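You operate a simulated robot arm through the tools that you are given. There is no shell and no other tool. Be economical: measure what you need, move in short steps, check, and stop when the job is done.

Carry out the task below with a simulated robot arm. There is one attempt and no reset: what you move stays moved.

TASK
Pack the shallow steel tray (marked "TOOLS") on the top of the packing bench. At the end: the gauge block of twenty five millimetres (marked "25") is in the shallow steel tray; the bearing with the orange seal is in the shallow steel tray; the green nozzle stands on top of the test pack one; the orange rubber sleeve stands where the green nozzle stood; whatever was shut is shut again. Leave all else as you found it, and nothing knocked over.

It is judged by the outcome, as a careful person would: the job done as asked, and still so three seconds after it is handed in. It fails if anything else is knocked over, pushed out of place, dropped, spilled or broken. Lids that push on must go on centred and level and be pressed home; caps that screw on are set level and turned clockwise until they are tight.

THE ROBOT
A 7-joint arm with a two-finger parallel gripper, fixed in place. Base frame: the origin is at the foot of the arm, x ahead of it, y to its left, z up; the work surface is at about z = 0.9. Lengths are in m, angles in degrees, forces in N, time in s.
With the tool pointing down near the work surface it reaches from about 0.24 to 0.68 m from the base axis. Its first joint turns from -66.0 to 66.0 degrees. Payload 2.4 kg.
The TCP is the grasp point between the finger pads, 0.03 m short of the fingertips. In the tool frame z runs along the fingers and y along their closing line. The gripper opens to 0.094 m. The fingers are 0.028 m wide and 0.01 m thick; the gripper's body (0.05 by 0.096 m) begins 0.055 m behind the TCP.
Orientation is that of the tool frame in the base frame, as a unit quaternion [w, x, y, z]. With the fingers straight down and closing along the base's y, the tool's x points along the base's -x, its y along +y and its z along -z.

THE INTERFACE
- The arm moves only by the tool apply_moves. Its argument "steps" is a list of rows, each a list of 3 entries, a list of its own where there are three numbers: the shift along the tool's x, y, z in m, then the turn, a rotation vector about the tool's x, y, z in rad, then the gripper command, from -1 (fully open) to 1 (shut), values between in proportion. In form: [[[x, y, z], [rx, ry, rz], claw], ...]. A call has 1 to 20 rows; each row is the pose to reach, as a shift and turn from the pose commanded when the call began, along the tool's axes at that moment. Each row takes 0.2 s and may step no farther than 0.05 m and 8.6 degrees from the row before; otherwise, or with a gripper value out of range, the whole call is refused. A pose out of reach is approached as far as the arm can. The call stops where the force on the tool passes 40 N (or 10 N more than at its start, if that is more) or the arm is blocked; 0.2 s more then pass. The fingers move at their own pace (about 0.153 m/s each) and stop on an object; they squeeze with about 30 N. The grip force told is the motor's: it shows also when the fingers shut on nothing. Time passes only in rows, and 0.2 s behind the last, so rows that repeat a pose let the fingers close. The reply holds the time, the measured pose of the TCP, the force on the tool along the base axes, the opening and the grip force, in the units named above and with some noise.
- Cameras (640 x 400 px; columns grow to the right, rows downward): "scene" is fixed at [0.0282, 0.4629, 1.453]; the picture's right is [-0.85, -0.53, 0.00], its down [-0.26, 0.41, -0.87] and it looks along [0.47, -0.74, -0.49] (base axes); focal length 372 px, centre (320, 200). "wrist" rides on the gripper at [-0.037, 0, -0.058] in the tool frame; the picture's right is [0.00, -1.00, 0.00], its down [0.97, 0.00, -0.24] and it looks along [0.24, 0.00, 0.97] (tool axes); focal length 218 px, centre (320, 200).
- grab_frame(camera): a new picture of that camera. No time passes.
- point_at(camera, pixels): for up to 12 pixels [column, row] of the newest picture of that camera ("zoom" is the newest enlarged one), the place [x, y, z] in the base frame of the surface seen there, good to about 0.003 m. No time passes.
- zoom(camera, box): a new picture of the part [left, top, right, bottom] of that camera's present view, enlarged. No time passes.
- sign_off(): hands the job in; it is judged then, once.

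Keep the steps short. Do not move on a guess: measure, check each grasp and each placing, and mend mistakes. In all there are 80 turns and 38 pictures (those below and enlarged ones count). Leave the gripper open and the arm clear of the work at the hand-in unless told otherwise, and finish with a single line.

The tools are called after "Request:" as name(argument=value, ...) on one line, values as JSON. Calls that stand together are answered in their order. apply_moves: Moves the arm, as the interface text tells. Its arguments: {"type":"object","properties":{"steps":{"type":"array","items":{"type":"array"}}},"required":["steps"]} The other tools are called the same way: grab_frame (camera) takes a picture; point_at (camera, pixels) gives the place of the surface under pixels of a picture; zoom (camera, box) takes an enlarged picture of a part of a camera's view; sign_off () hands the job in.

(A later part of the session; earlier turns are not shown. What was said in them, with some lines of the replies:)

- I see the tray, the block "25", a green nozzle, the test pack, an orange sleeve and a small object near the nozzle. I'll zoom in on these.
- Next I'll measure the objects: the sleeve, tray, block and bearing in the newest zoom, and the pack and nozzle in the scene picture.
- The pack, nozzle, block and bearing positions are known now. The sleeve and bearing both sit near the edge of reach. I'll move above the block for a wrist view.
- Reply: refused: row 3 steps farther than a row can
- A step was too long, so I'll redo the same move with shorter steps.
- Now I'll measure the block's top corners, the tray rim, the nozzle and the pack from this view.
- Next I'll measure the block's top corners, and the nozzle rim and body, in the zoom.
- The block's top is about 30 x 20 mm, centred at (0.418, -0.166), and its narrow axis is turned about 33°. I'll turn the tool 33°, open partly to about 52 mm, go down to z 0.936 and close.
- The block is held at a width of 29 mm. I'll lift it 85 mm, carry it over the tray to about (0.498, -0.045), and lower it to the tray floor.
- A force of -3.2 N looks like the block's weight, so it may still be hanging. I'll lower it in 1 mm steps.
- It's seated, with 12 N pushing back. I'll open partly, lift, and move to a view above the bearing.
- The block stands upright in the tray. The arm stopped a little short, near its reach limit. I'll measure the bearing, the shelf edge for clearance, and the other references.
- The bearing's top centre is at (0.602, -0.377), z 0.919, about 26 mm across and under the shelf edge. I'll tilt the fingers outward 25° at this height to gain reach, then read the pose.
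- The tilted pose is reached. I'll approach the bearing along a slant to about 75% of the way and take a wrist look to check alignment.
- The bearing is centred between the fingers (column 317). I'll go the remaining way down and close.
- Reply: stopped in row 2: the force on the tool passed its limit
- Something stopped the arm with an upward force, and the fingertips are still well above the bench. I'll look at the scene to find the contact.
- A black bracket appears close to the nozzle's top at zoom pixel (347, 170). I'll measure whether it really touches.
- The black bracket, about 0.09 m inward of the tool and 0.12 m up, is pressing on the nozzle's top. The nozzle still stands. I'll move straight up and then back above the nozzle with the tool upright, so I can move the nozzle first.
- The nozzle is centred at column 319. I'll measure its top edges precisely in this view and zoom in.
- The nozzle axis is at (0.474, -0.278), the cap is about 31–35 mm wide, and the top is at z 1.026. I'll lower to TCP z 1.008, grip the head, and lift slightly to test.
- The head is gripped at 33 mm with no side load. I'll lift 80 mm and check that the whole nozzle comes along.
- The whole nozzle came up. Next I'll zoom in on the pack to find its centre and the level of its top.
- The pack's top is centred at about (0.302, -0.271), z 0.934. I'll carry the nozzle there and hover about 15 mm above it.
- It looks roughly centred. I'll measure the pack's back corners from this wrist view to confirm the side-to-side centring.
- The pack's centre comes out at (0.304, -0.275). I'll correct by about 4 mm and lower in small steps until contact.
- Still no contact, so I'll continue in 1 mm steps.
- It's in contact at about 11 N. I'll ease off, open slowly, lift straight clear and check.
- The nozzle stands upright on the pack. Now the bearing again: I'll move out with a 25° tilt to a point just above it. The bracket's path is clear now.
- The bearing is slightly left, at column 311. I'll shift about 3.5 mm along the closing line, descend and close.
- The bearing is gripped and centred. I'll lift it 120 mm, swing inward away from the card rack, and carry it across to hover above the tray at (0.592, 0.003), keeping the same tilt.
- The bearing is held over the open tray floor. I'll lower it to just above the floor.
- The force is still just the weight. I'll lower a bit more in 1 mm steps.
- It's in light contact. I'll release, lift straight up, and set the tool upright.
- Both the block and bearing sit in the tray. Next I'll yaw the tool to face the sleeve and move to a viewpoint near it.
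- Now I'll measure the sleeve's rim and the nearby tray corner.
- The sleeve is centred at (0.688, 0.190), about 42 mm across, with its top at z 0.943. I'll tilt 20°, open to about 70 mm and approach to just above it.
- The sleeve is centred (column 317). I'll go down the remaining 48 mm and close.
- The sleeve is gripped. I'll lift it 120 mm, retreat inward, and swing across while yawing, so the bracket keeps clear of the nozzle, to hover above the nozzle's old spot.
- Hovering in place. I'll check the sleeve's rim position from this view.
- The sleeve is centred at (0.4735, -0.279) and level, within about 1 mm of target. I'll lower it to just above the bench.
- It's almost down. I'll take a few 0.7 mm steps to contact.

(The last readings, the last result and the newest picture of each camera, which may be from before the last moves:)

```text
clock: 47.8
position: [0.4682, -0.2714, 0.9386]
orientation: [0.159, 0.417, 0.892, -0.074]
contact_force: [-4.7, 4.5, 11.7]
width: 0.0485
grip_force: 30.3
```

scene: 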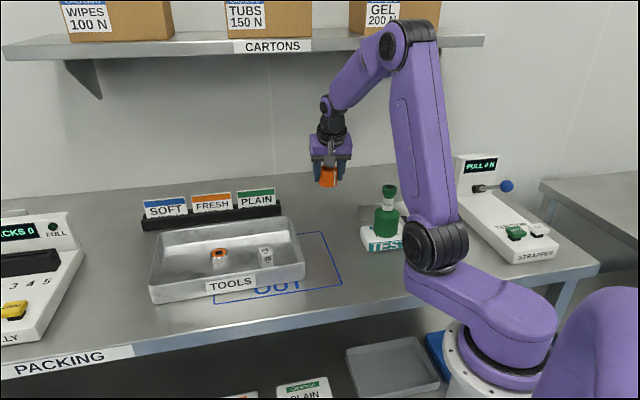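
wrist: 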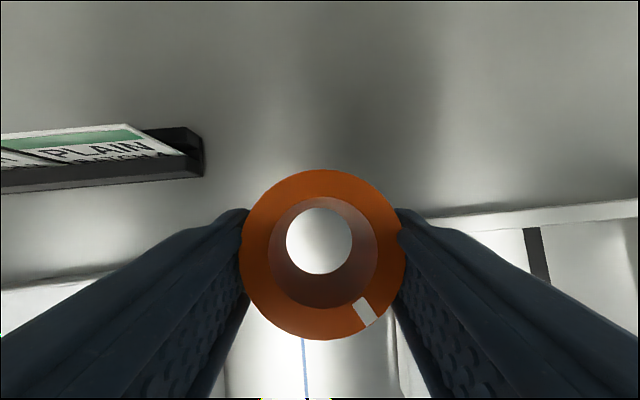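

Contact at about 12 N. I'll ease off, release, and lift straight clear.

Request:
apply_moves(steps=[[[-0.0002, 0, -0.0006], [0, 0, 0], 1], [[-0.0002, 0, -0.0006], [0, 0, 0], -0.1], [[-0.0002, 0, -0.0006], [0, 0, 0], -0.5], [[-0.0002, 0, -0.0006], [0, 0, 0], -0.5], [[-0.0068, 0, -0.0188], [0, 0, 0], -0.5], [[-0.0205, 0, -0.0564], [0, 0, 0], -0.5], [[-0.0342, 0, -0.094], [0, 0, 0], -0.5], [[-0.0513, 0, -0.141], [0, 0, 0], -0.5], [[-0.0513, 0.03, -0.141], [0, 0.116, 0], -0.5], [[-0.0513, 0.06, -0.141], [0, 0.232, 0], -0.5], [[-0.0513, 0.09, -0.141], [0, 0.349, 0], -1], [[-0.0513, 0.09, -0.141], [0, 0.349, 0], -1]])

Request:
grab_frame(camera="scene")

Request:
grab_frame(camera="wrist")

```text
clock: 50.4
position: [0.5389, -0.2131, 1.0885]
orientation: [0.0, 0.424, 0.906, 0.0]
contact_force: [-1.1, -0.4, 0.3]
width: 0.0937
grip_force: 0.1
```

```text
6 pictures are left
```

scene: 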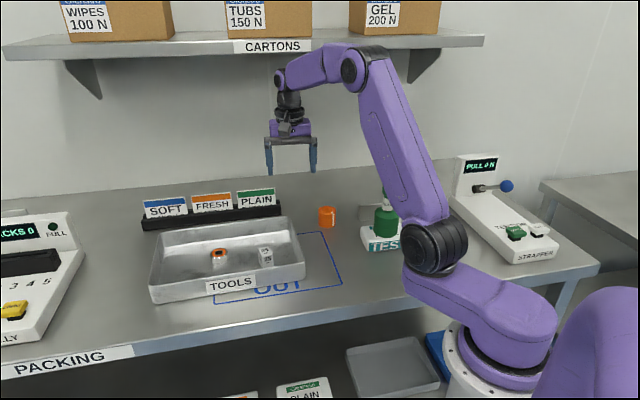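

```text
5 pictures are left
```

wrist: 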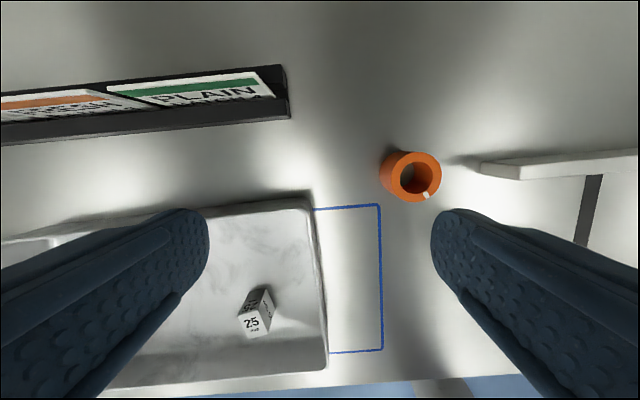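

Everything stands in place. I'll raise the arm a little further, open and clear, and take a final close look at the sleeve, nozzle and tray.

Request:
apply_moves(steps=[[[0.02, 0, -0.03], [0, 0, 0], -1], [[0.04, 0, -0.06], [0, 0, 0], -1], [[0.05, 0, -0.09], [0, 0, 0], -1], [[0.05, 0, -0.09], [0, 0, 0], -1]])

Request:
zoom(camera="scene", box=[140, 150, 430, 310])

Request:
point_at(camera="wrist", pixels=[[391, 175], [440, 175], [412, 153], [412, 199]])

```text
clock: 51.4
position: [0.5047, -0.1745, 1.1783]
orientation: [0.0, 0.424, 0.906, 0.0]
contact_force: [0.4, -0.5, 0.2]
width: 0.0938
grip_force: 0.1
```

```text
2.21 times, centred on (285, 230) of scene
```

zoom: 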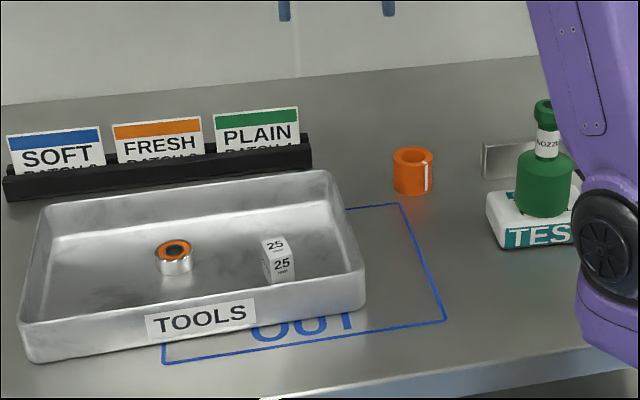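

```text
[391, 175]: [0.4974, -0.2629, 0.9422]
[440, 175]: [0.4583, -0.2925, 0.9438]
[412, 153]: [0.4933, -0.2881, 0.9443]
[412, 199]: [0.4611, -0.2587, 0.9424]
```

Everything matches the task: block and bearing in the tray, nozzle upright on the pack, sleeve on the nozzle's old spot. The gripper is open and the arm clear, so I'm handing in.

Request:
sign_off()

```text
The job is handed in.
```

The 25 mm block and orange-seal bearing are in the TOOLS tray, the green nozzle stands on test pack one (the gripper's bracket pressed on its top once, but it stayed standing), and the orange sleeve stands within about 4 mm of the nozzle's old spot; nothing had to be opened.
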